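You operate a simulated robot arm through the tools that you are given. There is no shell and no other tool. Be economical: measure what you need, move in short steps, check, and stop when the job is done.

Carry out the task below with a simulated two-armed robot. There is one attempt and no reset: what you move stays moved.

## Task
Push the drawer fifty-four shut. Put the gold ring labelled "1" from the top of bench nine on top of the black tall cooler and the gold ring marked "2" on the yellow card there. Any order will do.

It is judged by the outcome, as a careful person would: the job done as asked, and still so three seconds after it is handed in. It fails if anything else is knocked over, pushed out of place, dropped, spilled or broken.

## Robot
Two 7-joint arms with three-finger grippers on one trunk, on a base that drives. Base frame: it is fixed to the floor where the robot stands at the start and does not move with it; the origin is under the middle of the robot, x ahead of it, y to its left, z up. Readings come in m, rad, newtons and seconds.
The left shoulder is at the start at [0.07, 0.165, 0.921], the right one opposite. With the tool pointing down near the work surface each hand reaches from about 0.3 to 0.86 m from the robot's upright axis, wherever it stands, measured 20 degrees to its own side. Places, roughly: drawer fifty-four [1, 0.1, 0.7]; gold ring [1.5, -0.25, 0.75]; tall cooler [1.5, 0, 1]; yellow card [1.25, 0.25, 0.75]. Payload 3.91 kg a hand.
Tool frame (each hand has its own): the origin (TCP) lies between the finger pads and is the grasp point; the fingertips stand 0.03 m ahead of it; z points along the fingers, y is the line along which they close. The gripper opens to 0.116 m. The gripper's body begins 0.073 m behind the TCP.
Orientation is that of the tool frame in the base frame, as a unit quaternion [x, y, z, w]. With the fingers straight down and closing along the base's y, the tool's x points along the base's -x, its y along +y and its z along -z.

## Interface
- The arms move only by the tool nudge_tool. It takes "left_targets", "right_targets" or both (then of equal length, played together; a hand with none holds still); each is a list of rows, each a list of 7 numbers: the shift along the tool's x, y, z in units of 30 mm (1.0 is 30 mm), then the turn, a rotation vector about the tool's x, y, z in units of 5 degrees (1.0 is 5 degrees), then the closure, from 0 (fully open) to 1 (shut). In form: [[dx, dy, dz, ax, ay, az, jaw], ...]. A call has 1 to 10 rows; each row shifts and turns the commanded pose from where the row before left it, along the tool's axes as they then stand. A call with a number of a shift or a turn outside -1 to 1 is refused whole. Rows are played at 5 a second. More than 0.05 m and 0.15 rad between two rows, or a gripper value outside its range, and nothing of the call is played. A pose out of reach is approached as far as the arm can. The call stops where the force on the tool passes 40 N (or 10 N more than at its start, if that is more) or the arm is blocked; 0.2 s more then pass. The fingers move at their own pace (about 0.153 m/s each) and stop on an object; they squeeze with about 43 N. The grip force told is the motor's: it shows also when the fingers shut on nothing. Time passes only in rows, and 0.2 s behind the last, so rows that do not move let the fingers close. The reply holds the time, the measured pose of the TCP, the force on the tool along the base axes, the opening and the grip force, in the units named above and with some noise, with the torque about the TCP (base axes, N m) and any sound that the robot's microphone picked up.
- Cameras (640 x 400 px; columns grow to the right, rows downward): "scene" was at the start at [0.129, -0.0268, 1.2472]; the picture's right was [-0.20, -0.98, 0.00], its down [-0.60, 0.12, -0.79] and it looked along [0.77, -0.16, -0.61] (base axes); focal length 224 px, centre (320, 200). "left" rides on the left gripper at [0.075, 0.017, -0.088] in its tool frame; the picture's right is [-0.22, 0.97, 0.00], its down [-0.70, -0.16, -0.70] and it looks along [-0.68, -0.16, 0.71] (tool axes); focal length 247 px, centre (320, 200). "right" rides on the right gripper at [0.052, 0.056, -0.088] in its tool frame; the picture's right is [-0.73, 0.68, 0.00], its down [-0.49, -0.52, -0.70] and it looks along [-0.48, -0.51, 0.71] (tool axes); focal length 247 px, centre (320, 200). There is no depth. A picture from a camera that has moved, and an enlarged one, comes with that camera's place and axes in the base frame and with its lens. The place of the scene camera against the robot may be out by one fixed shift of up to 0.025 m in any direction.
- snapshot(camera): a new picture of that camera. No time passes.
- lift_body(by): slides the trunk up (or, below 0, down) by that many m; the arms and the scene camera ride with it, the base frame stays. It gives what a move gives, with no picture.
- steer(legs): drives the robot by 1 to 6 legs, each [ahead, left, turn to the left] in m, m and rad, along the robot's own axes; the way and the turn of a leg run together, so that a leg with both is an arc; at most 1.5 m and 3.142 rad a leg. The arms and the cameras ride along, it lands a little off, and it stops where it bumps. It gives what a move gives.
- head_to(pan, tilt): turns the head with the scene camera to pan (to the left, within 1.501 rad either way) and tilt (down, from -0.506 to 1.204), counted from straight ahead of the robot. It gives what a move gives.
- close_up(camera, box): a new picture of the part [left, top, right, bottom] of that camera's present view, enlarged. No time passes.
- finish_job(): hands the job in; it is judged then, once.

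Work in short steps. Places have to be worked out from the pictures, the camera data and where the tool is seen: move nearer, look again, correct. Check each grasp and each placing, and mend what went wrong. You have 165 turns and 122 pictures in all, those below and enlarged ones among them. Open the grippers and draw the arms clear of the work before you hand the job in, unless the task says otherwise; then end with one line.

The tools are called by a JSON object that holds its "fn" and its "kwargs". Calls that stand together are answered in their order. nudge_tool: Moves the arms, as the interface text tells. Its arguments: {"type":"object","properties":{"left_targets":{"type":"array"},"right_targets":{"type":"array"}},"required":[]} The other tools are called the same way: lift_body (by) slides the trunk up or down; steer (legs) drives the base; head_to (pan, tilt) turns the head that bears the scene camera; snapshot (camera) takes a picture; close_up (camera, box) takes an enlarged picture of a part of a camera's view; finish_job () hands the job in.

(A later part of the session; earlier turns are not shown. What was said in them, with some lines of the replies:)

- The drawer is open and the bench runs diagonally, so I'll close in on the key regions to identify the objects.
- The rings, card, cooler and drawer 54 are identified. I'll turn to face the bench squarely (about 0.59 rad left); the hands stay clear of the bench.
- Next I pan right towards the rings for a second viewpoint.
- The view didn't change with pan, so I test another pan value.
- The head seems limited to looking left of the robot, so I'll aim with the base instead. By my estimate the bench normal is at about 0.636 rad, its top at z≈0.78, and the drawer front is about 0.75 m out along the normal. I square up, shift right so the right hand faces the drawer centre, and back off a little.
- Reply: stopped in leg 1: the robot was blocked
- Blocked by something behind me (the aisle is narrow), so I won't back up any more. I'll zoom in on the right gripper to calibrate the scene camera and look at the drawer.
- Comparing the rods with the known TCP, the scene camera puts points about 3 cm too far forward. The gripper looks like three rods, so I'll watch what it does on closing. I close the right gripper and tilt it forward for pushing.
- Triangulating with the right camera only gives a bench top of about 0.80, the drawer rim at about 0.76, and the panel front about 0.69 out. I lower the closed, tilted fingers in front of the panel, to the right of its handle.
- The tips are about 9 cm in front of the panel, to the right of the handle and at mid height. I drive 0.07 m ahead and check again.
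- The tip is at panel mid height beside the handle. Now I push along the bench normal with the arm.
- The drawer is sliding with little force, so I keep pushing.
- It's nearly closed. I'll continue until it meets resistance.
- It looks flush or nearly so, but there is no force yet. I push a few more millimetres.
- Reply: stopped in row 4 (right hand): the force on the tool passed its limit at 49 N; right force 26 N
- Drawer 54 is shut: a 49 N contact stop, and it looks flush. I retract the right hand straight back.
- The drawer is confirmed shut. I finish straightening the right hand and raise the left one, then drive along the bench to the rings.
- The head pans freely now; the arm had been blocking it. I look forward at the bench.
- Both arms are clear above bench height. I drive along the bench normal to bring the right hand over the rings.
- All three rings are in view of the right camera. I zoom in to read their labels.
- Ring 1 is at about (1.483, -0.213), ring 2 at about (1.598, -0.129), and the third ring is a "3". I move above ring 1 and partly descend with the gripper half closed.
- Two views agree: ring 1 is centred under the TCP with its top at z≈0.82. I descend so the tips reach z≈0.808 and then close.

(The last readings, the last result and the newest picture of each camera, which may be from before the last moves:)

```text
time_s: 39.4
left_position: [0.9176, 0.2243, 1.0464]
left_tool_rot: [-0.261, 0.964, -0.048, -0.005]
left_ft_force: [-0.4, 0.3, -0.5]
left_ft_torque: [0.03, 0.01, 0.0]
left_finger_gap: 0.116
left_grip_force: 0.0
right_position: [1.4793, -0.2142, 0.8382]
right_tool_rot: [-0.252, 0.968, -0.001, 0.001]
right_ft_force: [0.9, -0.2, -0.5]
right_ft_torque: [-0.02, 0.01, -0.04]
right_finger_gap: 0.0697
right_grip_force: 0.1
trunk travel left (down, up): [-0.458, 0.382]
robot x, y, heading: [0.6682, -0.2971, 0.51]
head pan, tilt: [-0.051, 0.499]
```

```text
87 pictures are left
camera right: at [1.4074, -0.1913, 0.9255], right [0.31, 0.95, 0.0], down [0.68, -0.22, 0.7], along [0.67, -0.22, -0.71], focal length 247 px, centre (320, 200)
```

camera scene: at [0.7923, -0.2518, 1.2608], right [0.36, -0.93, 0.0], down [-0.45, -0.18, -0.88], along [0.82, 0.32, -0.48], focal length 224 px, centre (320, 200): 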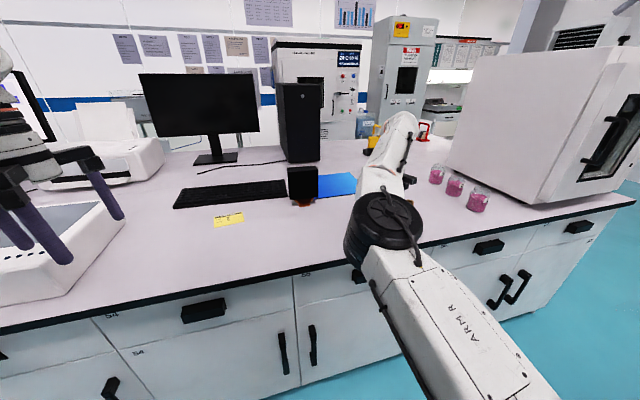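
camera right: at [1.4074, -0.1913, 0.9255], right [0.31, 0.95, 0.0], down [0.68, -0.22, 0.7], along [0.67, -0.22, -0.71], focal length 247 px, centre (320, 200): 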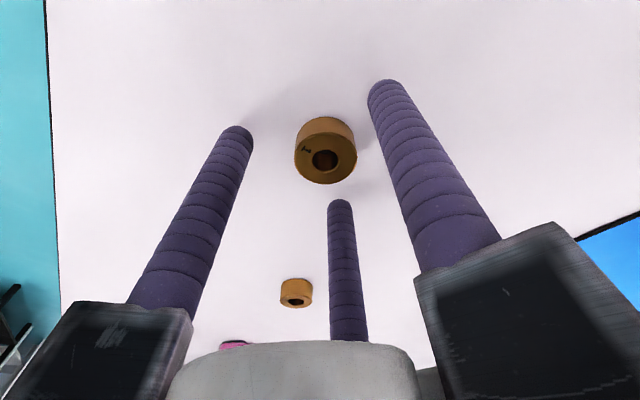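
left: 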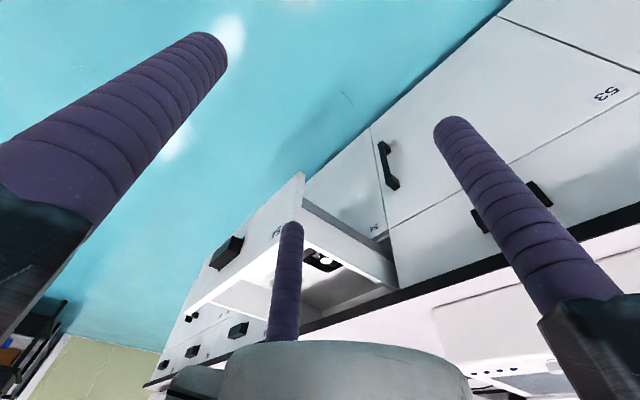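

The ring sits centrally between the fingers. Closing.

{"fn": "nudge_tool", "kwargs": {"right_targets": [[0, 0, 0, 0, 0, 0, 0.6], [0, 0, 0, 0, 0, 0, 0.8], [0, 0, 0, 0, 0, 0, 1], [0, 0, 0, 0, 0, 0, 1], [0, 0, 0, 0, 0, 0, 1]]}}

{"fn": "snapshot", "kwargs": {"camera": "right"}}

```text
time_s: 40.6
left_position: [0.9163, 0.225, 1.0462]
left_tool_rot: [-0.262, 0.964, -0.048, -0.005]
left_ft_force: [0.0, 0.1, 0.1]
left_ft_torque: [0.03, 0.0, 0.02]
left_finger_gap: 0.1161
left_grip_force: 0.0
right_position: [1.4802, -0.2137, 0.8386]
right_tool_rot: [-0.252, 0.968, 0.0, 0.001]
right_ft_force: [-0.1, -0.3, 0.3]
right_ft_torque: [0.0, -0.02, 0.02]
right_finger_gap: 0.0328
right_grip_force: 43.5
trunk travel left (down, up): [-0.458, 0.382]
robot x, y, heading: [0.6681, -0.3007, 0.511]
head pan, tilt: [-0.051, 0.499]
```

```text
86 pictures are left
camera right: at [1.4077, -0.1913, 0.9253], right [0.31, 0.95, 0.0], down [0.68, -0.22, 0.7], along [0.67, -0.21, -0.71], focal length 247 px, centre (320, 200)
```

right: 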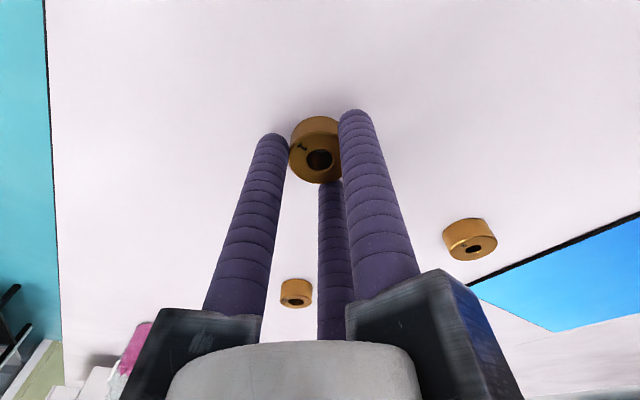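

Gripped, with a gap of 0.033 m and 43 N. I lift straight up and then look at the cooler.

{"fn": "nudge_tool", "kwargs": {"right_targets": [[0, 0, -0.7, 0, 0, 0, 1], [0, 0, -1, 0, 0, 0, 1], [0, 0, -1, 0, 0, 0, 1], [0, 0, -1, 0, 0, 0, 1], [0, 0, -1, 0, 0, 0, 1], [0, 0, -1, 0, 0, 0, 1], [0, 0, -1, 0, 0, 0, 1]]}}

{"fn": "snapshot", "kwargs": {"camera": "right"}}

{"fn": "close_up", "kwargs": {"camera": "scene", "box": [230, 130, 390, 230]}}

```text
time_s: 42.2
left_position: [0.9158, 0.2246, 1.047]
left_tool_rot: [-0.26, 0.964, -0.047, -0.004]
left_ft_force: [-0.3, 0.2, 0.3]
left_ft_torque: [0.0, -0.01, -0.01]
left_finger_gap: 0.1161
left_grip_force: 0.1
right_position: [1.4751, -0.2157, 1.0381]
right_tool_rot: [-0.252, 0.968, 0.0, 0.001]
right_ft_force: [0.6, 0.4, -0.4]
right_ft_torque: [-0.01, 0.01, -0.04]
right_finger_gap: 0.0328
right_grip_force: 43.1
right hand out of reach, approached as far as the arm can: row 7
trunk travel left (down, up): [-0.458, 0.382]
robot x, y, heading: [0.6676, -0.3016, 0.508]
head pan, tilt: [-0.051, 0.499]
```

```text
85 pictures are left
camera right: at [1.4027, -0.1931, 1.1262], right [0.31, 0.95, 0.0], down [0.68, -0.22, 0.7], along [0.67, -0.21, -0.71], focal length 247 px, centre (320, 200)
```

right: 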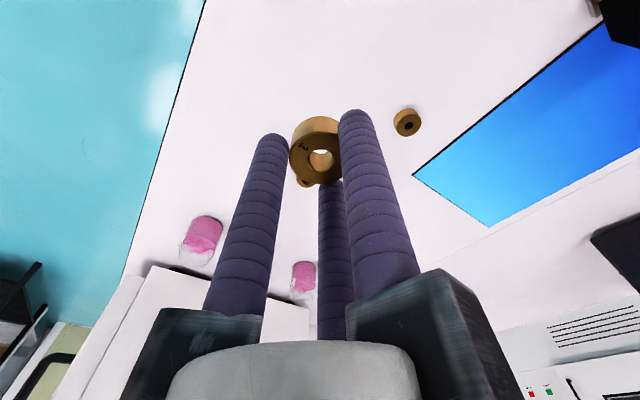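

```text
4.00 times, centred on (310, 180) of scene
camera zoom: at [0.7915, -0.2528, 1.2611], right [0.36, -0.93, 0.0], down [-0.45, -0.17, -0.88], along [0.82, 0.32, -0.48], focal length 896 px, centre (360, 280)
```

zoom: 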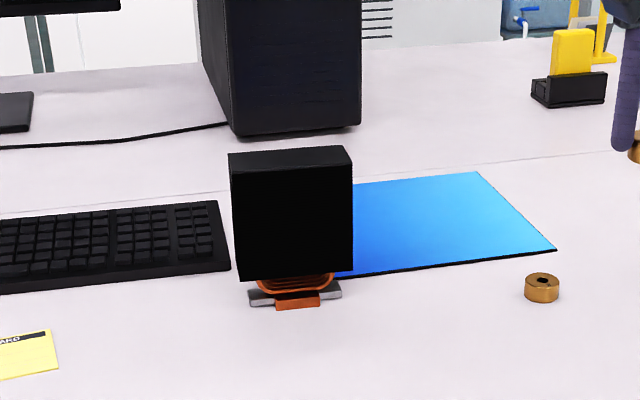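

Ring 1 is held firmly. I put the cooler at about (1.53, 0.11) with its top at z≈0.95, which is out of reach from here. I raise the trunk for clearance and drive left and forward.

{"fn": "lift_body", "kwargs": {"by": 0.1}}

{"fn": "steer", "kwargs": {"legs": [[0.09, 0.2, 0.0]]}}

{"fn": "snapshot", "kwargs": {"camera": "right"}}

{"fn": "snapshot", "kwargs": {"camera": "scene"}}

```text
time_s: 43.5
left_position: [0.9173, 0.2247, 1.1461]
left_tool_rot: [-0.262, 0.964, -0.047, -0.006]
left_ft_force: [0.6, 0.9, -0.4]
left_ft_torque: [0.01, 0.0, 0.06]
left_finger_gap: 0.116
left_grip_force: 0.0
right_position: [1.4757, -0.2146, 1.1371]
right_tool_rot: [-0.251, 0.968, -0.001, 0.0]
right_ft_force: [-0.5, -0.7, -2.5]
right_ft_torque: [-0.01, -0.02, 0.0]
right_finger_gap: 0.0339
right_grip_force: 42.7
trunk travel left (down, up): [-0.558, 0.282]
robot x, y, heading: [0.6664, -0.301, 0.513]
head pan, tilt: [-0.051, 0.499]
```

```text
time_s: 45.2
left_position: [0.8993, 0.4424, 1.147]
left_tool_rot: [-0.262, 0.964, -0.047, -0.005]
left_ft_force: [0.0, -0.1, 0.3]
left_ft_torque: [0.01, -0.03, -0.04]
left_finger_gap: 0.1158
left_grip_force: 0.1
right_position: [1.4598, 0.0042, 1.1371]
right_tool_rot: [-0.252, 0.968, -0.001, 0.0]
right_ft_force: [-0.3, -0.3, -0.7]
right_ft_torque: [-0.01, 0.01, 0.02]
right_finger_gap: 0.0341
right_grip_force: 42.2
trunk travel left (down, up): [-0.558, 0.282]
robot x, y, heading: [0.6515, -0.0854, 0.509]
head pan, tilt: [-0.051, 0.499]
```

```text
83 pictures are left
camera right: at [1.3855, 0.0264, 1.2257], right [0.3, 0.95, 0.0], down [0.68, -0.22, 0.7], along [0.67, -0.21, -0.71], focal length 247 px, centre (320, 200)
```

right: 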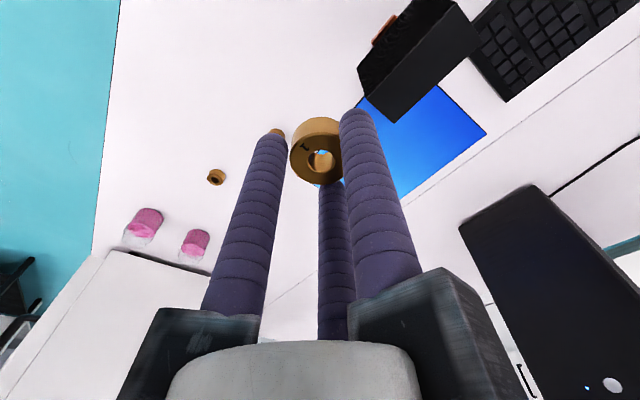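

```text
82 pictures are left
camera scene: at [0.7744, -0.034, 1.3611], right [0.37, -0.93, 0.0], down [-0.45, -0.18, -0.88], along [0.82, 0.32, -0.48], focal length 224 px, centre (320, 200)
```

scene: 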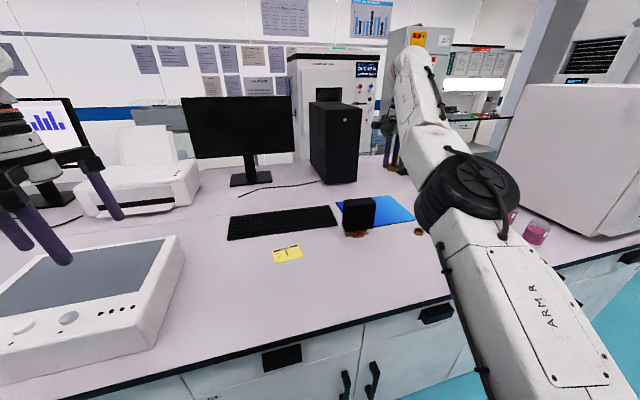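

I zoom in on the cooler from the right hand's camera.

{"fn": "close_up", "kwargs": {"camera": "right", "box": [330, 0, 530, 125]}}

{"fn": "close_up", "kwargs": {"camera": "scene", "box": [310, 170, 438, 250]}}

```text
3.20 times, centred on (430, 62) of right
camera zoom: at [1.3855, 0.0264, 1.2257], right [0.3, 0.95, 0.0], down [0.68, -0.22, 0.7], along [0.67, -0.21, -0.71], focal length 790 px, centre (-32, 640)
```

zoom: 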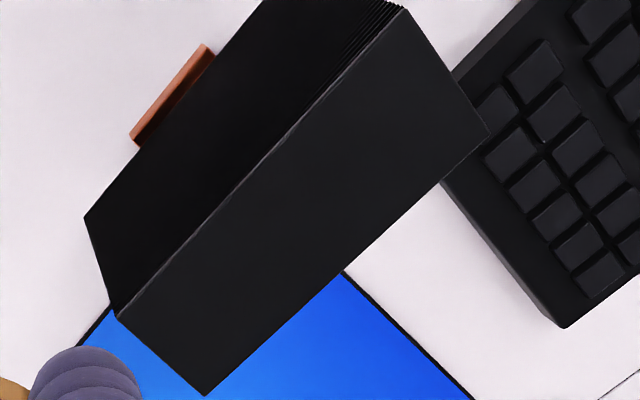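

```text
5.00 times, centred on (374, 210) of scene
camera zoom: at [0.7744, -0.034, 1.3611], right [0.37, -0.93, 0.0], down [-0.45, -0.18, -0.88], along [0.82, 0.32, -0.48], focal length 1120 px, centre (50, 150)
```

zoom: 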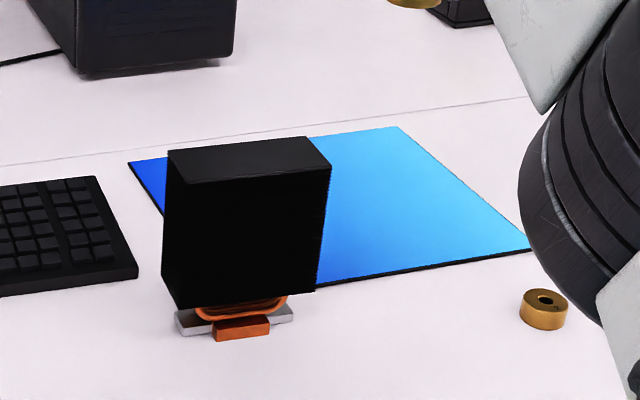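

The cooler's top is about 0.104×0.045 m, centred near (1.493, 0.104) with z≈0.955. I creep a bit closer with the base to stay well within reach.

{"fn": "steer", "kwargs": {"legs": [[0.06, 0.05, 0.0]]}}

{"fn": "close_up", "kwargs": {"camera": "right", "box": [240, 0, 480, 150]}}

```text
time_s: 46.2
left_position: [0.9264, 0.5151, 1.145]
left_tool_rot: [-0.262, 0.964, -0.048, -0.005]
left_ft_force: [0.4, 1.6, -1.0]
left_ft_torque: [-0.07, 0.05, 0.0]
left_finger_gap: 0.116
left_grip_force: 0.0
right_position: [1.4853, 0.0756, 1.1374]
right_tool_rot: [-0.253, 0.967, -0.001, 0.0]
right_ft_force: [1.2, 0.9, -0.4]
right_ft_torque: [-0.07, -0.01, 0.03]
right_finger_gap: 0.034
right_grip_force: 43.2
trunk travel left (down, up): [-0.558, 0.282]
robot x, y, heading: [0.6785, -0.0099, 0.518]
head pan, tilt: [-0.051, 0.499]
```

```text
2.67 times, centred on (360, 75) of right
camera zoom: at [1.4132, 0.0987, 1.2254], right [0.3, 0.95, 0.0], down [0.68, -0.22, 0.7], along [0.67, -0.21, -0.71], focal length 659 px, centre (213, 533)
```

zoom: 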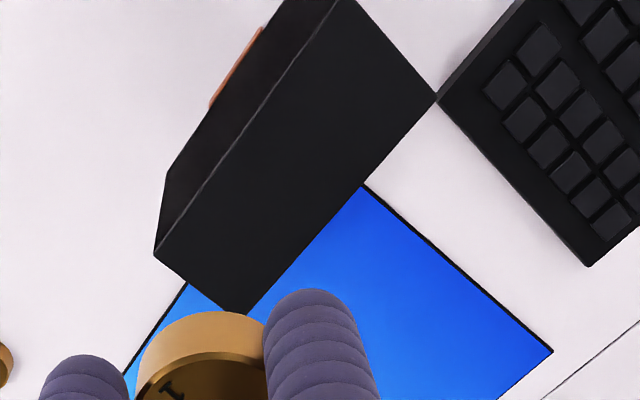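

The refined centre of the cooler top is (1.494, 0.102) with z≈0.957. I move the ring above it, leaving about 4 cm of clearance.

{"fn": "nudge_tool", "kwargs": {"right_targets": [[-0.35, 0.31, 0, 0, 0, 0, 1], [-0.34, 0.31, 0, 0, 0, 0, 1], [0, 0, 0.8, 0, 0, 0, 1], [0, 0, 0.8, 0, 0, 0, 1], [0, 0, 0.8, 0, 0, 0, 1], [0, 0, 0.8, 0, 0, 0, 1]]}}

{"fn": "snapshot", "kwargs": {"camera": "right"}}

{"fn": "close_up", "kwargs": {"camera": "scene", "box": [290, 110, 450, 210]}}

```text
time_s: 47.6
left_position: [0.9269, 0.5158, 1.1448]
left_tool_rot: [-0.262, 0.964, -0.049, -0.006]
left_ft_force: [-0.3, -0.8, 0.1]
left_ft_torque: [0.0, -0.04, -0.02]
left_finger_gap: 0.1163
left_grip_force: 0.0
right_position: [1.4844, 0.0879, 1.0393]
right_tool_rot: [-0.252, 0.968, -0.001, 0.001]
right_ft_force: [-0.3, 0.1, -1.7]
right_ft_torque: [-0.03, 0.01, -0.03]
right_finger_gap: 0.0341
right_grip_force: 43.3
right hand out of reach, approached as far as the arm can: row 1, 2
trunk travel left (down, up): [-0.558, 0.282]
robot x, y, heading: [0.6735, -0.0088, 0.516]
head pan, tilt: [-0.051, 0.499]
```

```text
78 pictures are left
camera right: at [1.4109, 0.1106, 1.1272], right [0.3, 0.95, 0.0], down [0.68, -0.22, 0.7], along [0.67, -0.21, -0.71], focal length 247 px, centre (320, 200)
```

right: 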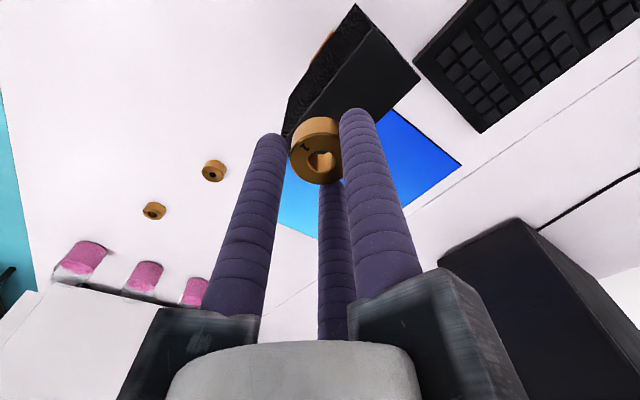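

```text
4.00 times, centred on (370, 160) of scene
camera zoom: at [0.8018, 0.0387, 1.3611], right [0.37, -0.93, 0.0], down [-0.45, -0.18, -0.88], along [0.81, 0.33, -0.48], focal length 896 px, centre (120, 360)
```

zoom: 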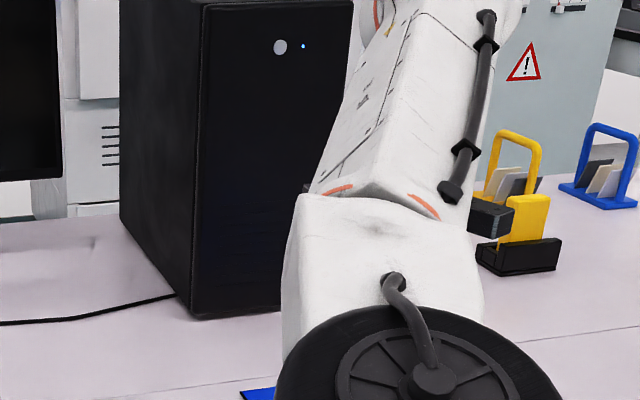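

I zoom in on the ring relative to the cooler's top.

{"fn": "close_up", "kwargs": {"camera": "right", "box": [260, 0, 452, 120]}}

```text
3.33 times, centred on (356, 60) of right
camera zoom: at [1.4109, 0.1106, 1.1272], right [0.3, 0.95, 0.0], down [0.68, -0.22, 0.7], along [0.67, -0.21, -0.71], focal length 823 px, centre (200, 667)
```

zoom: 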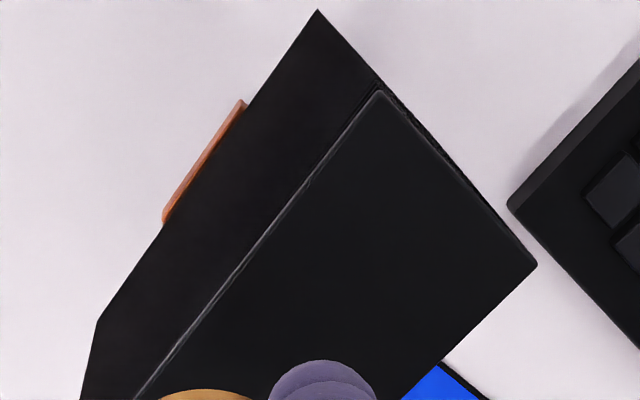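

The cooler top's centre is now (1.495, 0.100). The arm is at its reach limit because the wrist is high, so I raise the trunk 0.12 m and reach down instead.

{"fn": "lift_body", "kwargs": {"by": 0.12}}

{"fn": "nudge_tool", "kwargs": {"right_targets": [[0, 0, 0.8, 0, 0, 0, 1], [0, 0, 0.8, 0, 0, 0, 1], [0, 0, 0.8, 0, 0, 0, 1], [0, 0, 0.8, 0, 0, 0, 1], [-0.26, 0.09, 0.4, 0, 0, 0, 1], [-0.26, 0.09, 0.4, 0, 0, 0, 1]]}}

{"fn": "close_up", "kwargs": {"camera": "right", "box": [260, 0, 452, 120]}}

```text
time_s: 49.1
left_position: [0.9266, 0.5159, 1.2638]
left_tool_rot: [-0.262, 0.964, -0.049, -0.004]
left_ft_force: [0.3, 0.9, -0.4]
left_ft_torque: [0.0, 0.03, 0.0]
left_finger_gap: 0.116
left_grip_force: 0.1
right_position: [1.4839, 0.0894, 1.1588]
right_tool_rot: [-0.253, 0.967, -0.001, 0.0]
right_ft_force: [0.5, 0.1, -0.8]
right_ft_torque: [0.02, 0.05, -0.02]
right_finger_gap: 0.0338
right_grip_force: 43.2
trunk travel left (down, up): [-0.678, 0.162]
robot x, y, heading: [0.6797, -0.0101, 0.513]
head pan, tilt: [-0.051, 0.499]
```

```text
time_s: 50.5
left_position: [0.9268, 0.5146, 1.2654]
left_tool_rot: [-0.262, 0.964, -0.048, -0.006]
left_ft_force: [0.3, -1.1, 0.7]
left_ft_torque: [-0.01, 0.02, -0.02]
left_finger_gap: 0.1161
left_grip_force: 0.1
right_position: [1.4959, 0.1013, 1.0401]
right_tool_rot: [-0.253, 0.967, -0.001, 0.0]
right_ft_force: [-0.3, -0.2, -1.4]
right_ft_torque: [0.01, 0.0, 0.0]
right_finger_gap: 0.0339
right_grip_force: 43.1
trunk travel left (down, up): [-0.678, 0.162]
robot x, y, heading: [0.6786, -0.0102, 0.512]
head pan, tilt: [-0.051, 0.499]
```

```text
3.33 times, centred on (356, 60) of right
camera zoom: at [1.4227, 0.123, 1.1282], right [0.31, 0.95, 0.0], down [0.68, -0.22, 0.7], along [0.67, -0.21, -0.71], focal length 823 px, centre (200, 667)
```

zoom: 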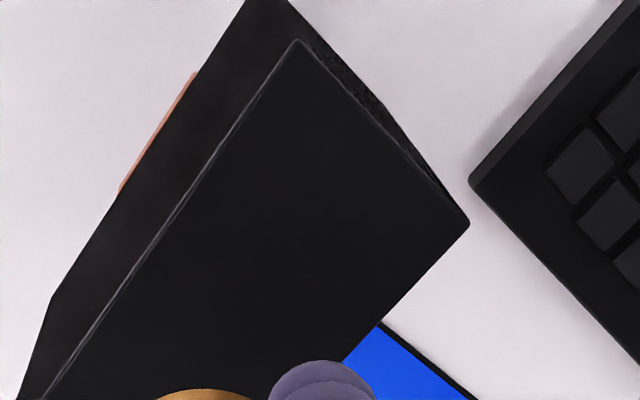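

The TCP is within about 3 mm of the cooler's centre, and the top is at z≈0.95. I descend, slowly at the end.

{"fn": "nudge_tool", "kwargs": {"right_targets": [[-0.05, 0, 0.6, 0, 0, 0, 1], [0, 0, 0.5, 0, 0, 0, 1], [0, 0, 0.1, 0, 0, 0, 1]]}}

{"fn": "snapshot", "kwargs": {"camera": "right"}}

```text
time_s: 51.3
left_position: [0.9263, 0.5157, 1.266]
left_tool_rot: [-0.262, 0.964, -0.048, -0.005]
left_ft_force: [-0.5, 0.1, 0.4]
left_ft_torque: [-0.05, -0.01, -0.02]
left_finger_gap: 0.116
left_grip_force: 0.1
right_position: [1.4968, 0.1018, 1.0052]
right_tool_rot: [-0.253, 0.968, 0.0, 0.001]
right_ft_force: [-0.8, 0.2, -1.0]
right_ft_torque: [-0.03, 0.0, 0.03]
right_finger_gap: 0.0338
right_grip_force: 42.3
trunk travel left (down, up): [-0.678, 0.162]
robot x, y, heading: [0.6783, -0.0135, 0.513]
head pan, tilt: [-0.051, 0.499]
```

```text
74 pictures are left
camera right: at [1.423, 0.1234, 1.093], right [0.3, 0.95, 0.0], down [0.68, -0.22, 0.7], along [0.67, -0.21, -0.71], focal length 247 px, centre (320, 200)
```

right: 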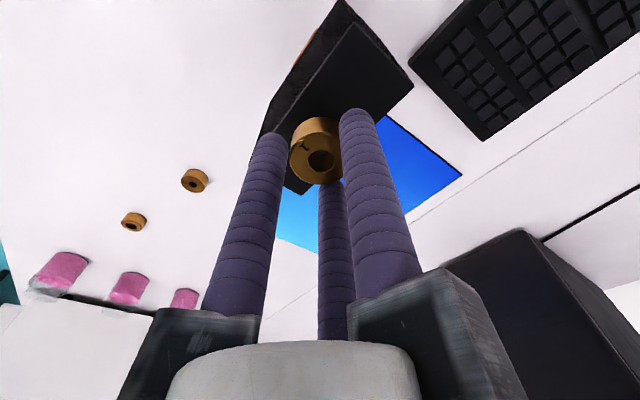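

The top z is confirmed at 0.949, so contact should come with the TCP at about 0.984. I descend in small steps.

{"fn": "nudge_tool", "kwargs": {"right_targets": [[0, 0, 0.25, 0, 0, 0, 1], [0, 0, 0.25, 0, 0, 0, 1], [0, 0, 0.05, 0, 0, 0, 1], [0, 0, 0.05, 0, 0, 0, 1]]}}

{"fn": "close_up", "kwargs": {"camera": "right", "box": [240, 60, 432, 180]}}

```text
time_s: 52.3
left_position: [0.9254, 0.5151, 1.2665]
left_tool_rot: [-0.263, 0.964, -0.049, -0.005]
left_ft_force: [-0.2, 0.8, -0.5]
left_ft_torque: [0.0, 0.01, -0.04]
left_finger_gap: 0.1161
left_grip_force: 0.2
right_position: [1.4951, 0.101, 0.9869]
right_tool_rot: [-0.253, 0.968, -0.001, 0.001]
right_ft_force: [0.4, 0.4, 3.8]
right_ft_torque: [-0.05, 0.05, -0.02]
right_finger_gap: 0.0338
right_grip_force: 42.6
trunk travel left (down, up): [-0.678, 0.162]
robot x, y, heading: [0.6771, -0.0107, 0.514]
head pan, tilt: [-0.051, 0.499]
```

```text
3.33 times, centred on (336, 120) of right
camera zoom: at [1.4229, 0.1232, 1.0748], right [0.3, 0.95, 0.0], down [0.68, -0.22, 0.7], along [0.67, -0.21, -0.71], focal length 823 px, centre (267, 467)
```

zoom: 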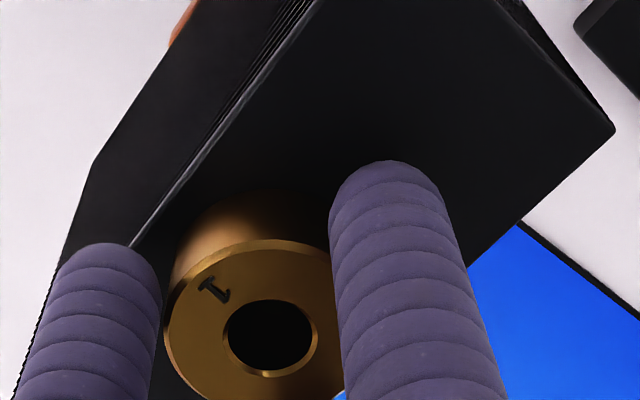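

Contact is light at 3.8 N. I open gradually to release.

{"fn": "nudge_tool", "kwargs": {"right_targets": [[0, 0, 0.02, 0, 0, 0, 0.7], [0, 0, 0, 0, 0, 0, 0.66], [0, 0, 0, 0, 0, 0, 0.6], [0, 0, 0, 0, 0, 0, 0.5], [0, 0, 0, 0, 0, 0, 0.4]]}}

{"fn": "close_up", "kwargs": {"camera": "right", "box": [240, 40, 464, 180]}}

```text
time_s: 53.5
left_position: [0.9276, 0.5162, 1.2659]
left_tool_rot: [-0.262, 0.964, -0.049, -0.005]
left_ft_force: [0.1, 0.9, -0.7]
left_ft_torque: [0.01, -0.03, -0.01]
left_finger_gap: 0.1162
left_grip_force: 0.0
right_position: [1.4952, 0.1014, 0.9869]
right_tool_rot: [-0.252, 0.968, -0.001, -0.001]
right_ft_force: [0.1, 0.0, 0.1]
right_ft_torque: [0.06, 0.0, 0.01]
right_finger_gap: 0.0697
right_grip_force: 0.1
trunk travel left (down, up): [-0.678, 0.162]
robot x, y, heading: [0.6817, -0.0109, 0.515]
head pan, tilt: [-0.051, 0.499]
```

```text
2.86 times, centred on (352, 110) of right
camera zoom: at [1.4227, 0.1231, 1.0734], right [0.3, 0.95, 0.0], down [0.68, -0.22, 0.7], along [0.67, -0.21, -0.71], focal length 706 px, centre (229, 457)
```

zoom: 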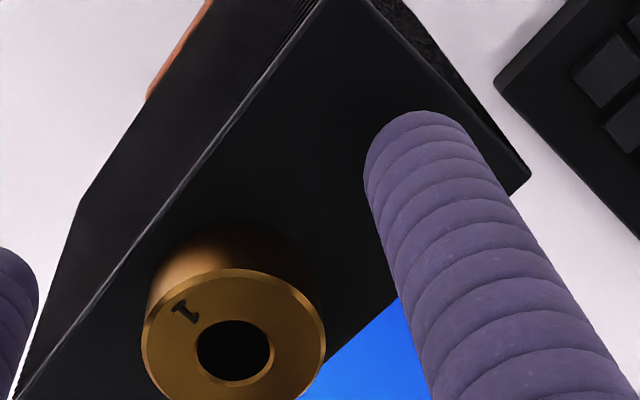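

The ring is resting on the cooler. I raise the hand straight up and check.

{"fn": "nudge_tool", "kwargs": {"right_targets": [[0, 0, -0.5, 0, 0, 0, 0.4], [0, 0, -0.8, 0, 0, 0, 0.4], [0, 0, -0.8, 0, 0, 0, 0.4], [0, 0, -0.8, 0, 0, 0, 0.4], [0, 0, -0.8, 0, 0, 0, 0.4]]}}

{"fn": "snapshot", "kwargs": {"camera": "right"}}

```text
time_s: 54.7
left_position: [0.9251, 0.5147, 1.2663]
left_tool_rot: [-0.262, 0.964, -0.048, -0.005]
left_ft_force: [0.4, -0.3, 0.3]
left_ft_torque: [-0.01, -0.05, -0.01]
left_finger_gap: 0.116
left_grip_force: 0.0
right_position: [1.4964, 0.0989, 1.0971]
right_tool_rot: [-0.253, 0.967, -0.001, 0.001]
right_ft_force: [0.6, -0.7, -0.3]
right_ft_torque: [0.03, -0.02, -0.01]
right_finger_gap: 0.0692
right_grip_force: 0.0
trunk travel left (down, up): [-0.678, 0.162]
robot x, y, heading: [0.6795, -0.0092, 0.512]
head pan, tilt: [-0.051, 0.499]
```

```text
71 pictures are left
camera right: at [1.4229, 0.1222, 1.1852], right [0.3, 0.95, 0.0], down [0.68, -0.22, 0.7], along [0.67, -0.21, -0.71], focal length 247 px, centre (320, 200)
```

right: 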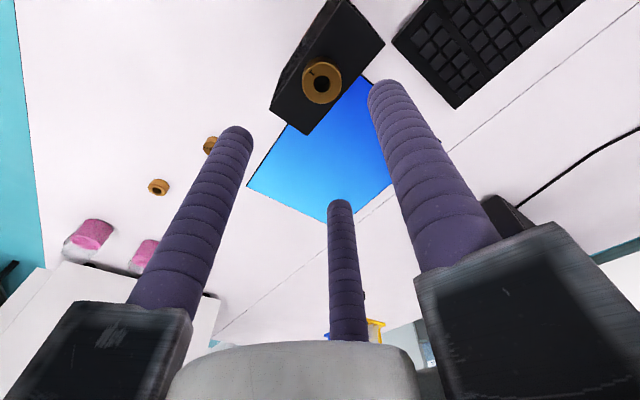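

Ring 1 sits fully on the cooler. I drive back right to bring the hand over ring 2.

{"fn": "steer", "kwargs": {"legs": [[-0.02, -0.245, 0.0]]}}

{"fn": "snapshot", "kwargs": {"camera": "right"}}

```text
time_s: 56.5
left_position: [1.0286, 0.2921, 1.2656]
left_tool_rot: [-0.26, 0.964, -0.048, -0.006]
left_ft_force: [0.8, 0.1, -0.3]
left_ft_torque: [-0.01, -0.03, 0.01]
left_finger_gap: 0.1162
left_grip_force: 0.1
right_position: [1.5991, -0.1248, 1.0968]
right_tool_rot: [-0.252, 0.968, -0.001, 0.001]
right_ft_force: [-0.4, -0.7, 0.4]
right_ft_torque: [-0.05, -0.03, 0.0]
right_finger_gap: 0.0697
right_grip_force: 0.2
trunk travel left (down, up): [-0.678, 0.162]
robot x, y, heading: [0.7798, -0.2357, 0.51]
head pan, tilt: [-0.051, 0.499]
```

```text
70 pictures are left
camera right: at [1.5249, -0.1022, 1.1847], right [0.31, 0.95, 0.0], down [0.68, -0.22, 0.7], along [0.67, -0.22, -0.71], focal length 247 px, centre (320, 200)
```

right: 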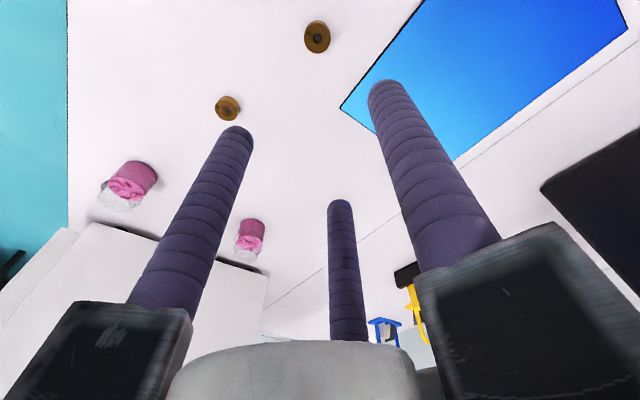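

Ring 2 is at (1.595, -0.1285), nearly under the hand. I descend partway.

{"fn": "nudge_tool", "kwargs": {"right_targets": [[0.09, -0.02, 0.87, 0, 0, 0, 0.4], [0.09, -0.02, 0.87, 0, 0, 0, 0.4], [0, 0, 0.87, 0, 0, 0, 0.4], [0, 0, 0.87, 0, 0, 0, 0.4], [0, 0, 0.87, 0, 0, 0, 0.4], [0, 0, 0.87, 0, 0, 0, 0.4], [0, 0, 0.87, 0, 0, 0, 0.4], [0, 0, 0.87, 0, 0, 0, 0.4]]}}

{"fn": "snapshot", "kwargs": {"camera": "right"}}

```text
time_s: 58.3
left_position: [1.029, 0.2918, 1.2656]
left_tool_rot: [-0.261, 0.964, -0.049, -0.005]
left_ft_force: [-0.2, 0.2, 1.3]
left_ft_torque: [0.03, 0.02, 0.02]
left_finger_gap: 0.1161
left_grip_force: 0.1
right_position: [1.5947, -0.1303, 0.8856]
right_tool_rot: [-0.252, 0.968, -0.001, 0.0]
right_ft_force: [0.4, 0.0, -0.1]
right_ft_torque: [0.0, -0.01, 0.0]
right_finger_gap: 0.0697
right_grip_force: 0.0
trunk travel left (down, up): [-0.678, 0.162]
robot x, y, heading: [0.7793, -0.2368, 0.501]
head pan, tilt: [-0.051, 0.499]
```

```text
69 pictures are left
camera right: at [1.5218, -0.1071, 0.9748], right [0.31, 0.95, 0.0], down [0.68, -0.22, 0.7], along [0.67, -0.22, -0.71], focal length 247 px, centre (320, 200)
```

right: 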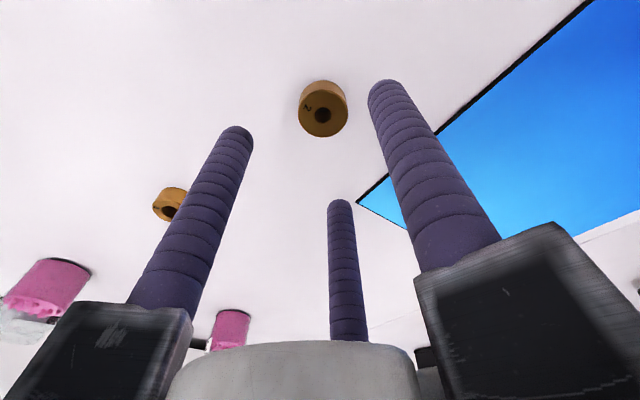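

It's aligned the same way as for ring 1. I descend and close.

{"fn": "nudge_tool", "kwargs": {"right_targets": [[0, 0, 0.6, 0, 0, 0, 0.4], [0, 0, 0.6, 0, 0, 0, 0.4], [0, 0, 0.37, 0, 0, 0, 0.4], [0, 0, 0, 0, 0, 0, 0.4], [0, 0, 0, 0, 0, 0, 0.6], [0, 0, 0, 0, 0, 0, 0.8], [0, 0, 0, 0, 0, 0, 1], [0, 0, 0, 0, 0, 0, 1], [0, 0, 0, 0, 0, 0, 1]]}}

{"fn": "snapshot", "kwargs": {"camera": "right"}}

```text
time_s: 60.3
left_position: [1.029, 0.2913, 1.2664]
left_tool_rot: [-0.261, 0.964, -0.049, -0.004]
left_ft_force: [0.6, -0.4, 0.0]
left_ft_torque: [-0.03, -0.01, 0.03]
left_finger_gap: 0.116
left_grip_force: 0.0
right_position: [1.5941, -0.1277, 0.8409]
right_tool_rot: [-0.252, 0.968, -0.001, 0.0]
right_ft_force: [0.7, 0.2, -0.1]
right_ft_torque: [0.02, 0.03, -0.01]
right_finger_gap: 0.0329
right_grip_force: 43.2
trunk travel left (down, up): [-0.678, 0.162]
robot x, y, heading: [0.7791, -0.2305, 0.51]
head pan, tilt: [-0.051, 0.499]
```

```text
68 pictures are left
camera right: at [1.5211, -0.1061, 0.9284], right [0.31, 0.95, 0.0], down [0.68, -0.22, 0.7], along [0.67, -0.22, -0.71], focal length 247 px, centre (320, 200)
```

right: 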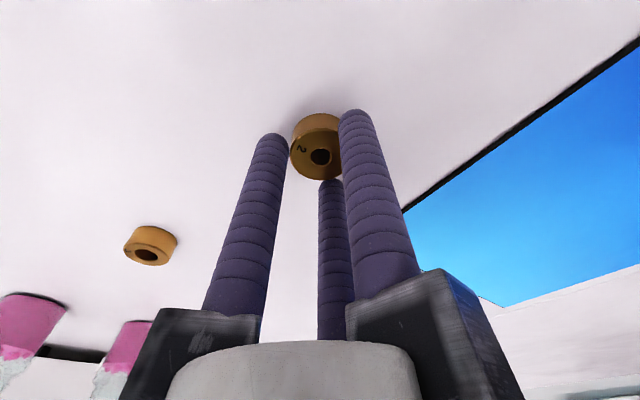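

Ring 2 is gripped. I lift it clear.

{"fn": "nudge_tool", "kwargs": {"right_targets": [[0, 0, -0.6, 0, 0, 0, 1], [0, 0, -0.9, 0, 0, 0, 1], [0, 0, -0.9, 0, 0, 0, 1], [0, 0, -0.9, 0, 0, 0, 1], [0, 0, -0.9, 0, 0, 0, 1], [0, 0, -0.9, 0, 0, 0, 1], [0, 0, -0.9, 0, 0, 0, 1], [0, 0, -0.9, 0, 0, 0, 1], [0, 0, -0.9, 0, 0, 0, 1]]}}

{"fn": "steer", "kwargs": {"legs": [[-0.04, 0.25, 0.0]]}}

{"fn": "snapshot", "kwargs": {"camera": "scene"}}

{"fn": "snapshot", "kwargs": {"camera": "right"}}

```text
time_s: 62.3
left_position: [1.0288, 0.2902, 1.2655]
left_tool_rot: [-0.261, 0.964, -0.048, -0.006]
left_ft_force: [0.2, 0.5, 0.1]
left_ft_torque: [0.0, 0.01, 0.01]
left_finger_gap: 0.1161
left_grip_force: 0.1
right_position: [1.593, -0.1285, 1.075]
right_tool_rot: [-0.252, 0.968, -0.001, 0.0]
right_ft_force: [-0.4, -0.7, -1.0]
right_ft_torque: [0.03, -0.04, 0.01]
right_finger_gap: 0.0328
right_grip_force: 42.9
trunk travel left (down, up): [-0.678, 0.162]
robot x, y, heading: [0.7797, -0.2318, 0.507]
head pan, tilt: [-0.051, 0.499]
```

```text
time_s: 64.2
left_position: [0.8722, 0.4912, 1.2665]
left_tool_rot: [-0.26, 0.964, -0.048, -0.005]
left_ft_force: [0.1, -0.8, 0.2]
left_ft_torque: [-0.01, 0.0, 0.01]
left_finger_gap: 0.1159
left_grip_force: 0.0
right_position: [1.438, 0.0694, 1.0732]
right_tool_rot: [-0.251, 0.968, -0.001, 0.0]
right_ft_force: [0.5, -1.6, -0.4]
right_ft_torque: [0.01, 0.0, -0.02]
right_finger_gap: 0.033
right_grip_force: 42.9
trunk travel left (down, up): [-0.678, 0.162]
robot x, y, heading: [0.6217, -0.0315, 0.509]
head pan, tilt: [-0.051, 0.499]
```

```text
67 pictures are left
camera scene: at [0.7462, 0.0145, 1.4812], right [0.37, -0.93, 0.0], down [-0.45, -0.18, -0.88], along [0.81, 0.33, -0.48], focal length 224 px, centre (320, 200)
```

scene: 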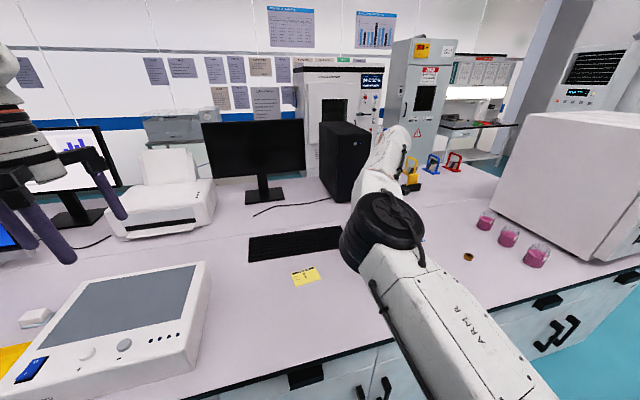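

```text
66 pictures are left
camera right: at [1.3638, 0.0917, 1.162], right [0.31, 0.95, 0.0], down [0.68, -0.22, 0.7], along [0.67, -0.22, -0.71], focal length 247 px, centre (320, 200)
```

right: 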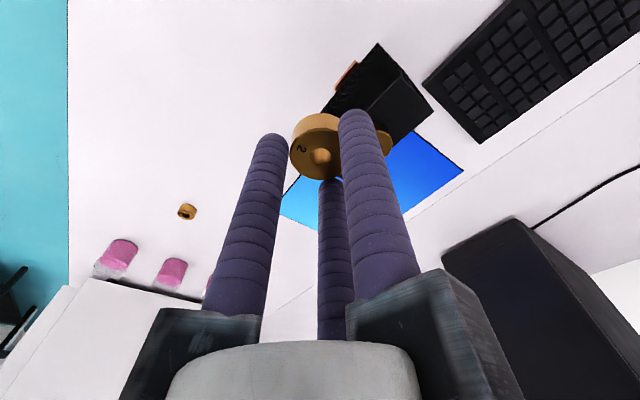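

Card at about (1.297, 0.302). I continue left.

{"fn": "steer", "kwargs": {"legs": [[-0.01, 0.27, 0.0]]}}

{"fn": "snapshot", "kwargs": {"camera": "right"}}

{"fn": "snapshot", "kwargs": {"camera": "scene"}}

```text
time_s: 66.1
left_position: [0.7294, 0.7257, 1.2654]
left_tool_rot: [-0.261, 0.964, -0.049, -0.005]
left_ft_force: [0.1, 0.6, -0.5]
left_ft_torque: [0.03, -0.01, 0.0]
left_finger_gap: 0.116
left_grip_force: 0.1
right_position: [1.2935, 0.3052, 1.0738]
right_tool_rot: [-0.253, 0.968, -0.001, 0.0]
right_ft_force: [1.4, 0.7, -1.4]
right_ft_torque: [0.04, -0.01, -0.02]
right_finger_gap: 0.0326
right_grip_force: 43.1
trunk travel left (down, up): [-0.678, 0.162]
robot x, y, heading: [0.483, 0.2016, 0.508]
head pan, tilt: [-0.051, 0.499]
```

```text
65 pictures are left
camera right: at [1.2211, 0.3281, 1.162], right [0.31, 0.95, 0.0], down [0.68, -0.22, 0.7], along [0.67, -0.22, -0.71], focal length 247 px, centre (320, 200)
```

right: 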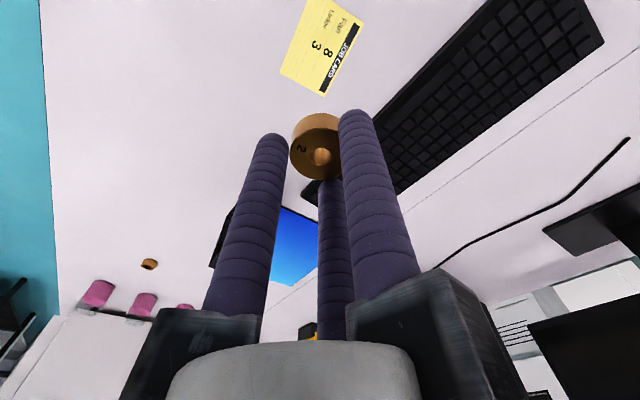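

```text
64 pictures are left
camera scene: at [0.6033, 0.2507, 1.4812], right [0.37, -0.93, 0.0], down [-0.45, -0.18, -0.88], along [0.81, 0.33, -0.48], focal length 224 px, centre (320, 200)
```

scene: 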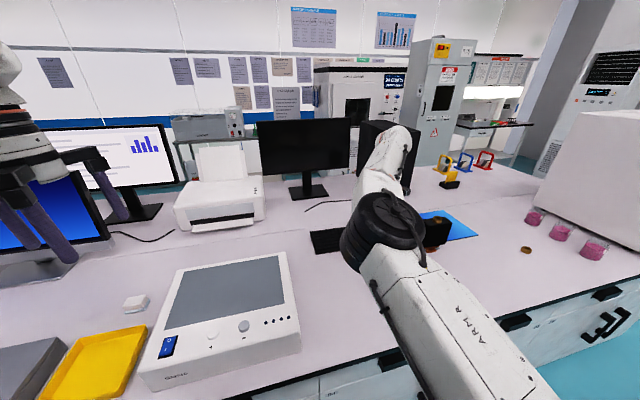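

The card's centre is (1.300, 0.305), almost under the hand. I descend partway and recheck.

{"fn": "nudge_tool", "kwargs": {"right_targets": [[-0.17, -0.1, 0.6, 0, 0, 0, 1], [0, 0, 0.9, 0, 0, 0, 1], [0, 0, 0.9, 0, 0, 0, 1], [0, 0, 0.9, 0, 0, 0, 1], [0, 0, 0.9, 0, 0, 0, 1], [0, 0, 0.9, 0, 0, 0, 1], [0, 0, 0.9, 0, 0, 0, 1]]}}

{"fn": "snapshot", "kwargs": {"camera": "right"}}

```text
time_s: 67.7
left_position: [0.7296, 0.7277, 1.2656]
left_tool_rot: [-0.261, 0.964, -0.049, -0.006]
left_ft_force: [0.5, 0.2, 0.1]
left_ft_torque: [0.0, 0.02, -0.01]
left_finger_gap: 0.1161
left_grip_force: 0.0
right_position: [1.3017, 0.3056, 0.895]
right_tool_rot: [-0.252, 0.968, -0.001, 0.0]
right_ft_force: [0.0, -0.3, -1.2]
right_ft_torque: [0.0, 0.01, -0.02]
right_finger_gap: 0.0333
right_grip_force: 43.2
trunk travel left (down, up): [-0.678, 0.162]
robot x, y, heading: [0.4802, 0.2038, 0.507]
head pan, tilt: [-0.051, 0.499]
```

```text
63 pictures are left
camera right: at [1.2285, 0.3277, 0.9822], right [0.31, 0.95, 0.0], down [0.68, -0.22, 0.7], along [0.67, -0.22, -0.71], focal length 247 px, centre (320, 200)
```

right: 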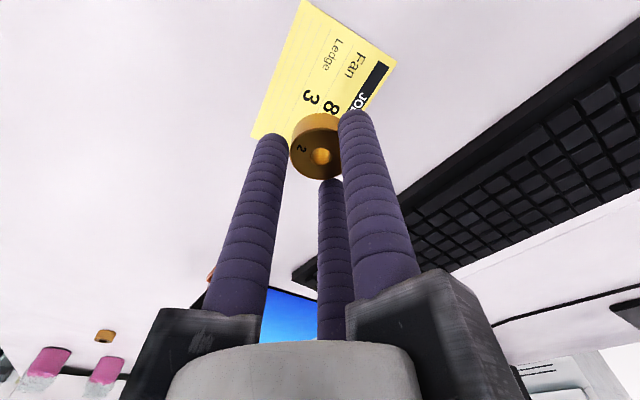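

It's within 3 mm of the card centre. I descend to just above contact and then ease down.

{"fn": "nudge_tool", "kwargs": {"right_targets": [[0.05, 0.1, 0.6, 0, 0, 0, 1], [0, 0, 0.6, 0, 0, 0, 1], [0, 0, 0.4, 0, 0, 0, 1], [0, 0, 0.07, 0, 0, 0, 1], [0, 0, 0.07, 0, 0, 0, 1]]}}

```text
time_s: 68.9
left_position: [0.7286, 0.7269, 1.2652]
left_tool_rot: [-0.261, 0.964, -0.05, -0.006]
left_ft_force: [0.3, -0.2, 0.9]
left_ft_torque: [0.01, -0.01, 0.0]
left_finger_gap: 0.1158
left_grip_force: 0.1
right_position: [1.2972, 0.3065, 0.843]
right_tool_rot: [-0.251, 0.968, 0.0, 0.0]
right_ft_force: [1.5, -0.5, 0.5]
right_ft_torque: [-0.02, 0.0, -0.03]
right_finger_gap: 0.0328
right_grip_force: 42.7
trunk travel left (down, up): [-0.678, 0.162]
robot x, y, heading: [0.4819, 0.1989, 0.507]
head pan, tilt: [-0.051, 0.499]
```

There's no contact yet, so I go down another couple of millimetres.

{"fn": "nudge_tool", "kwargs": {"right_targets": [[0, 0, 0.04, 0, 0, 0, 1], [0, 0, 0.04, 0, 0, 0, 1]]}}

{"fn": "close_up", "kwargs": {"camera": "right", "box": [220, 20, 444, 160]}}

```text
time_s: 69.5
left_position: [0.7273, 0.7279, 1.2674]
left_tool_rot: [-0.261, 0.964, -0.051, -0.005]
left_ft_force: [-0.3, 0.1, 0.0]
left_ft_torque: [0.0, -0.01, -0.01]
left_finger_gap: 0.1161
left_grip_force: 0.1
right_position: [1.2976, 0.3076, 0.8425]
right_tool_rot: [-0.252, 0.968, -0.001, 0.002]
right_ft_force: [0.7, -0.7, 10.0]
right_ft_torque: [-0.05, -0.04, 0.02]
right_finger_gap: 0.0329
right_grip_force: 43.5
trunk travel left (down, up): [-0.678, 0.162]
robot x, y, heading: [0.4838, 0.2011, 0.513]
head pan, tilt: [-0.051, 0.499]
```

```text
2.86 times, centred on (332, 90) of right
camera zoom: at [1.2233, 0.3296, 0.9301], right [0.31, 0.95, 0.0], down [0.68, -0.22, 0.7], along [0.67, -0.22, -0.71], focal length 706 px, centre (286, 514)
```

zoom: 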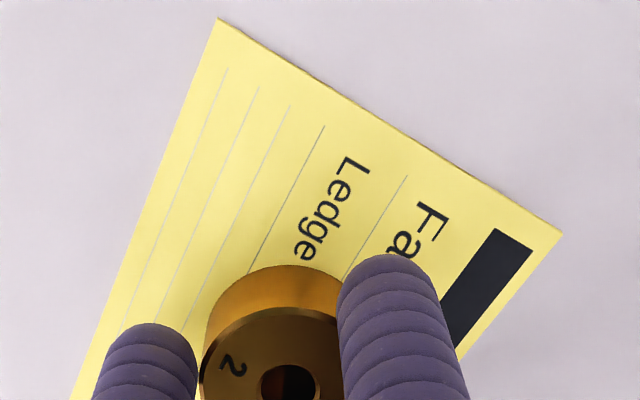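

Contact at 10 N, with the ring on the card. I release gradually and lift straight up.

{"fn": "nudge_tool", "kwargs": {"right_targets": [[0, 0, -0.03, 0, 0, 0, 0.7], [0, 0, 0, 0, 0, 0, 0.66], [0, 0, 0, 0, 0, 0, 0.6], [0, 0, 0, 0, 0, 0, 0.5], [0, 0, 0, 0, 0, 0, 0.4], [0, 0, -0.5, 0, 0, 0, 0.4], [0, 0, -0.9, 0, 0, 0, 0.4], [0, 0, -0.9, 0, 0, 0, 0.4], [0, 0, -0.9, 0, 0, 0, 0.4], [0, 0, -0.9, 0, 0, 0, 0.4]]}}

{"fn": "nudge_tool", "kwargs": {"right_targets": [[0, 0, -0.9, 0, 0, 0, 0.2], [0, 0, -0.9, 0, 0, 0, 0], [0, 0, -0.9, 0, 0, 0, 0]]}}

{"fn": "snapshot", "kwargs": {"camera": "right"}}

```text
time_s: 71.7
left_position: [0.7279, 0.7282, 1.2659]
left_tool_rot: [-0.261, 0.964, -0.05, -0.005]
left_ft_force: [0.4, 0.2, -0.7]
left_ft_torque: [0.04, -0.01, -0.01]
left_finger_gap: 0.1161
left_grip_force: 0.0
right_position: [1.2943, 0.3065, 0.9655]
right_tool_rot: [-0.252, 0.968, 0.0, 0.001]
right_ft_force: [-0.1, 0.0, -0.1]
right_ft_torque: [-0.02, -0.01, 0.0]
right_finger_gap: 0.0694
right_grip_force: 0.0
trunk travel left (down, up): [-0.678, 0.162]
robot x, y, heading: [0.4794, 0.2019, 0.511]
head pan, tilt: [-0.051, 0.499]
```

```text
time_s: 72.5
left_position: [0.7282, 0.7272, 1.2644]
left_tool_rot: [-0.261, 0.964, -0.05, -0.006]
left_ft_force: [0.0, 0.2, -0.4]
left_ft_torque: [0.01, -0.02, -0.02]
left_finger_gap: 0.1159
left_grip_force: 0.1
right_position: [1.2955, 0.3053, 1.0447]
right_tool_rot: [-0.251, 0.968, -0.001, 0.0]
right_ft_force: [-0.7, 0.5, 0.2]
right_ft_torque: [0.01, -0.02, 0.01]
right_finger_gap: 0.1162
right_grip_force: 0.1
trunk travel left (down, up): [-0.678, 0.162]
robot x, y, heading: [0.48, 0.2012, 0.51]
head pan, tilt: [-0.051, 0.499]
```

```text
61 pictures are left
camera right: at [1.2224, 0.3295, 1.1329], right [0.31, 0.95, 0.0], down [0.68, -0.22, 0.7], along [0.67, -0.22, -0.71], focal length 247 px, centre (320, 200)
```

right: 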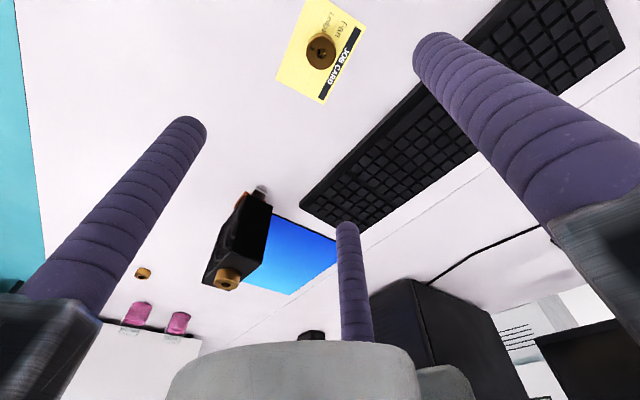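

Both rings are placed. I back the base away from the bench to draw the arms clear, then do a final check.

{"fn": "steer", "kwargs": {"legs": [[-0.33, 0.0, 0.0]]}}

{"fn": "head_to", "kwargs": {"pan": -0.05, "tilt": 0.65}}

{"fn": "snapshot", "kwargs": {"camera": "scene"}}

{"fn": "snapshot", "kwargs": {"camera": "right"}}

```text
time_s: 74.7
left_position: [0.4452, 0.5681, 1.2664]
left_tool_rot: [-0.26, 0.964, -0.049, -0.005]
left_ft_force: [0.1, -1.1, -0.2]
left_ft_torque: [0.0, -0.01, -0.02]
left_finger_gap: 0.1157
left_grip_force: 0.2
right_position: [1.0113, 0.1475, 1.0436]
right_tool_rot: [-0.251, 0.968, -0.001, -0.001]
right_ft_force: [-0.1, -0.3, 0.8]
right_ft_torque: [0.01, 0.04, -0.01]
right_finger_gap: 0.1161
right_grip_force: 0.1
trunk travel left (down, up): [-0.678, 0.162]
robot x, y, heading: [0.1963, 0.0402, 0.507]
head pan, tilt: [-0.051, 0.499]
```

```text
time_s: 75.4
left_position: [0.4445, 0.5693, 1.2627]
left_tool_rot: [-0.26, 0.964, -0.051, -0.006]
left_ft_force: [0.7, 0.2, 0.1]
left_ft_torque: [-0.01, 0.01, -0.02]
left_finger_gap: 0.1156
left_grip_force: 0.0
right_position: [1.0108, 0.1482, 1.0444]
right_tool_rot: [-0.251, 0.968, -0.001, 0.001]
right_ft_force: [0.2, 0.3, -0.3]
right_ft_torque: [0.01, -0.02, 0.01]
right_finger_gap: 0.1159
right_grip_force: 0.0
trunk travel left (down, up): [-0.678, 0.162]
robot x, y, heading: [0.1964, 0.0411, 0.506]
head pan, tilt: [-0.051, 0.649]
```

```text
60 pictures are left
camera scene: at [0.3149, 0.0954, 1.479], right [0.41, -0.91, 0.0], down [-0.46, -0.21, -0.87], along [0.79, 0.36, -0.5], focal length 224 px, centre (320, 200)
```

scene: 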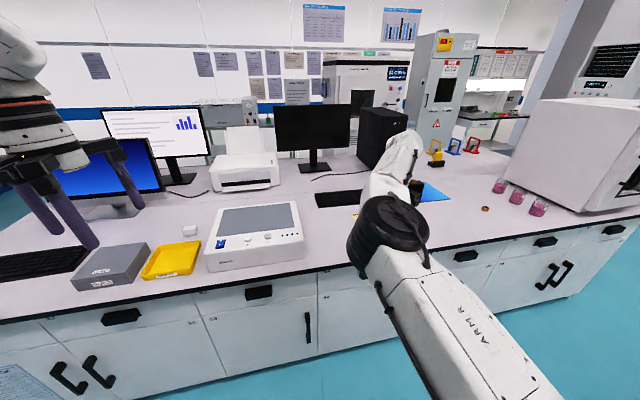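

```text
59 pictures are left
camera right: at [0.9373, 0.1696, 1.1326], right [0.31, 0.95, 0.0], down [0.68, -0.22, 0.7], along [0.67, -0.22, -0.71], focal length 247 px, centre (320, 200)
```

right: 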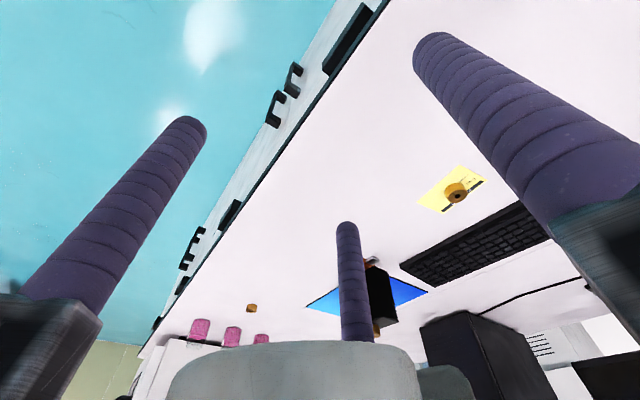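

The drawer is flush, ring 1 is on the cooler, ring 2 is on the card, and the arms are clear with the grippers open. Handing in.

{"fn": "finish_job", "kwargs": {}}

```text
The job is handed in.
```

Drawer fifty-four is shut, ring "1" is on top of the black tall cooler, and ring "2" is on the yellow card; I saw nothing else disturbed, though early on the base was blocked once while backing up and I couldn't see what it touched.
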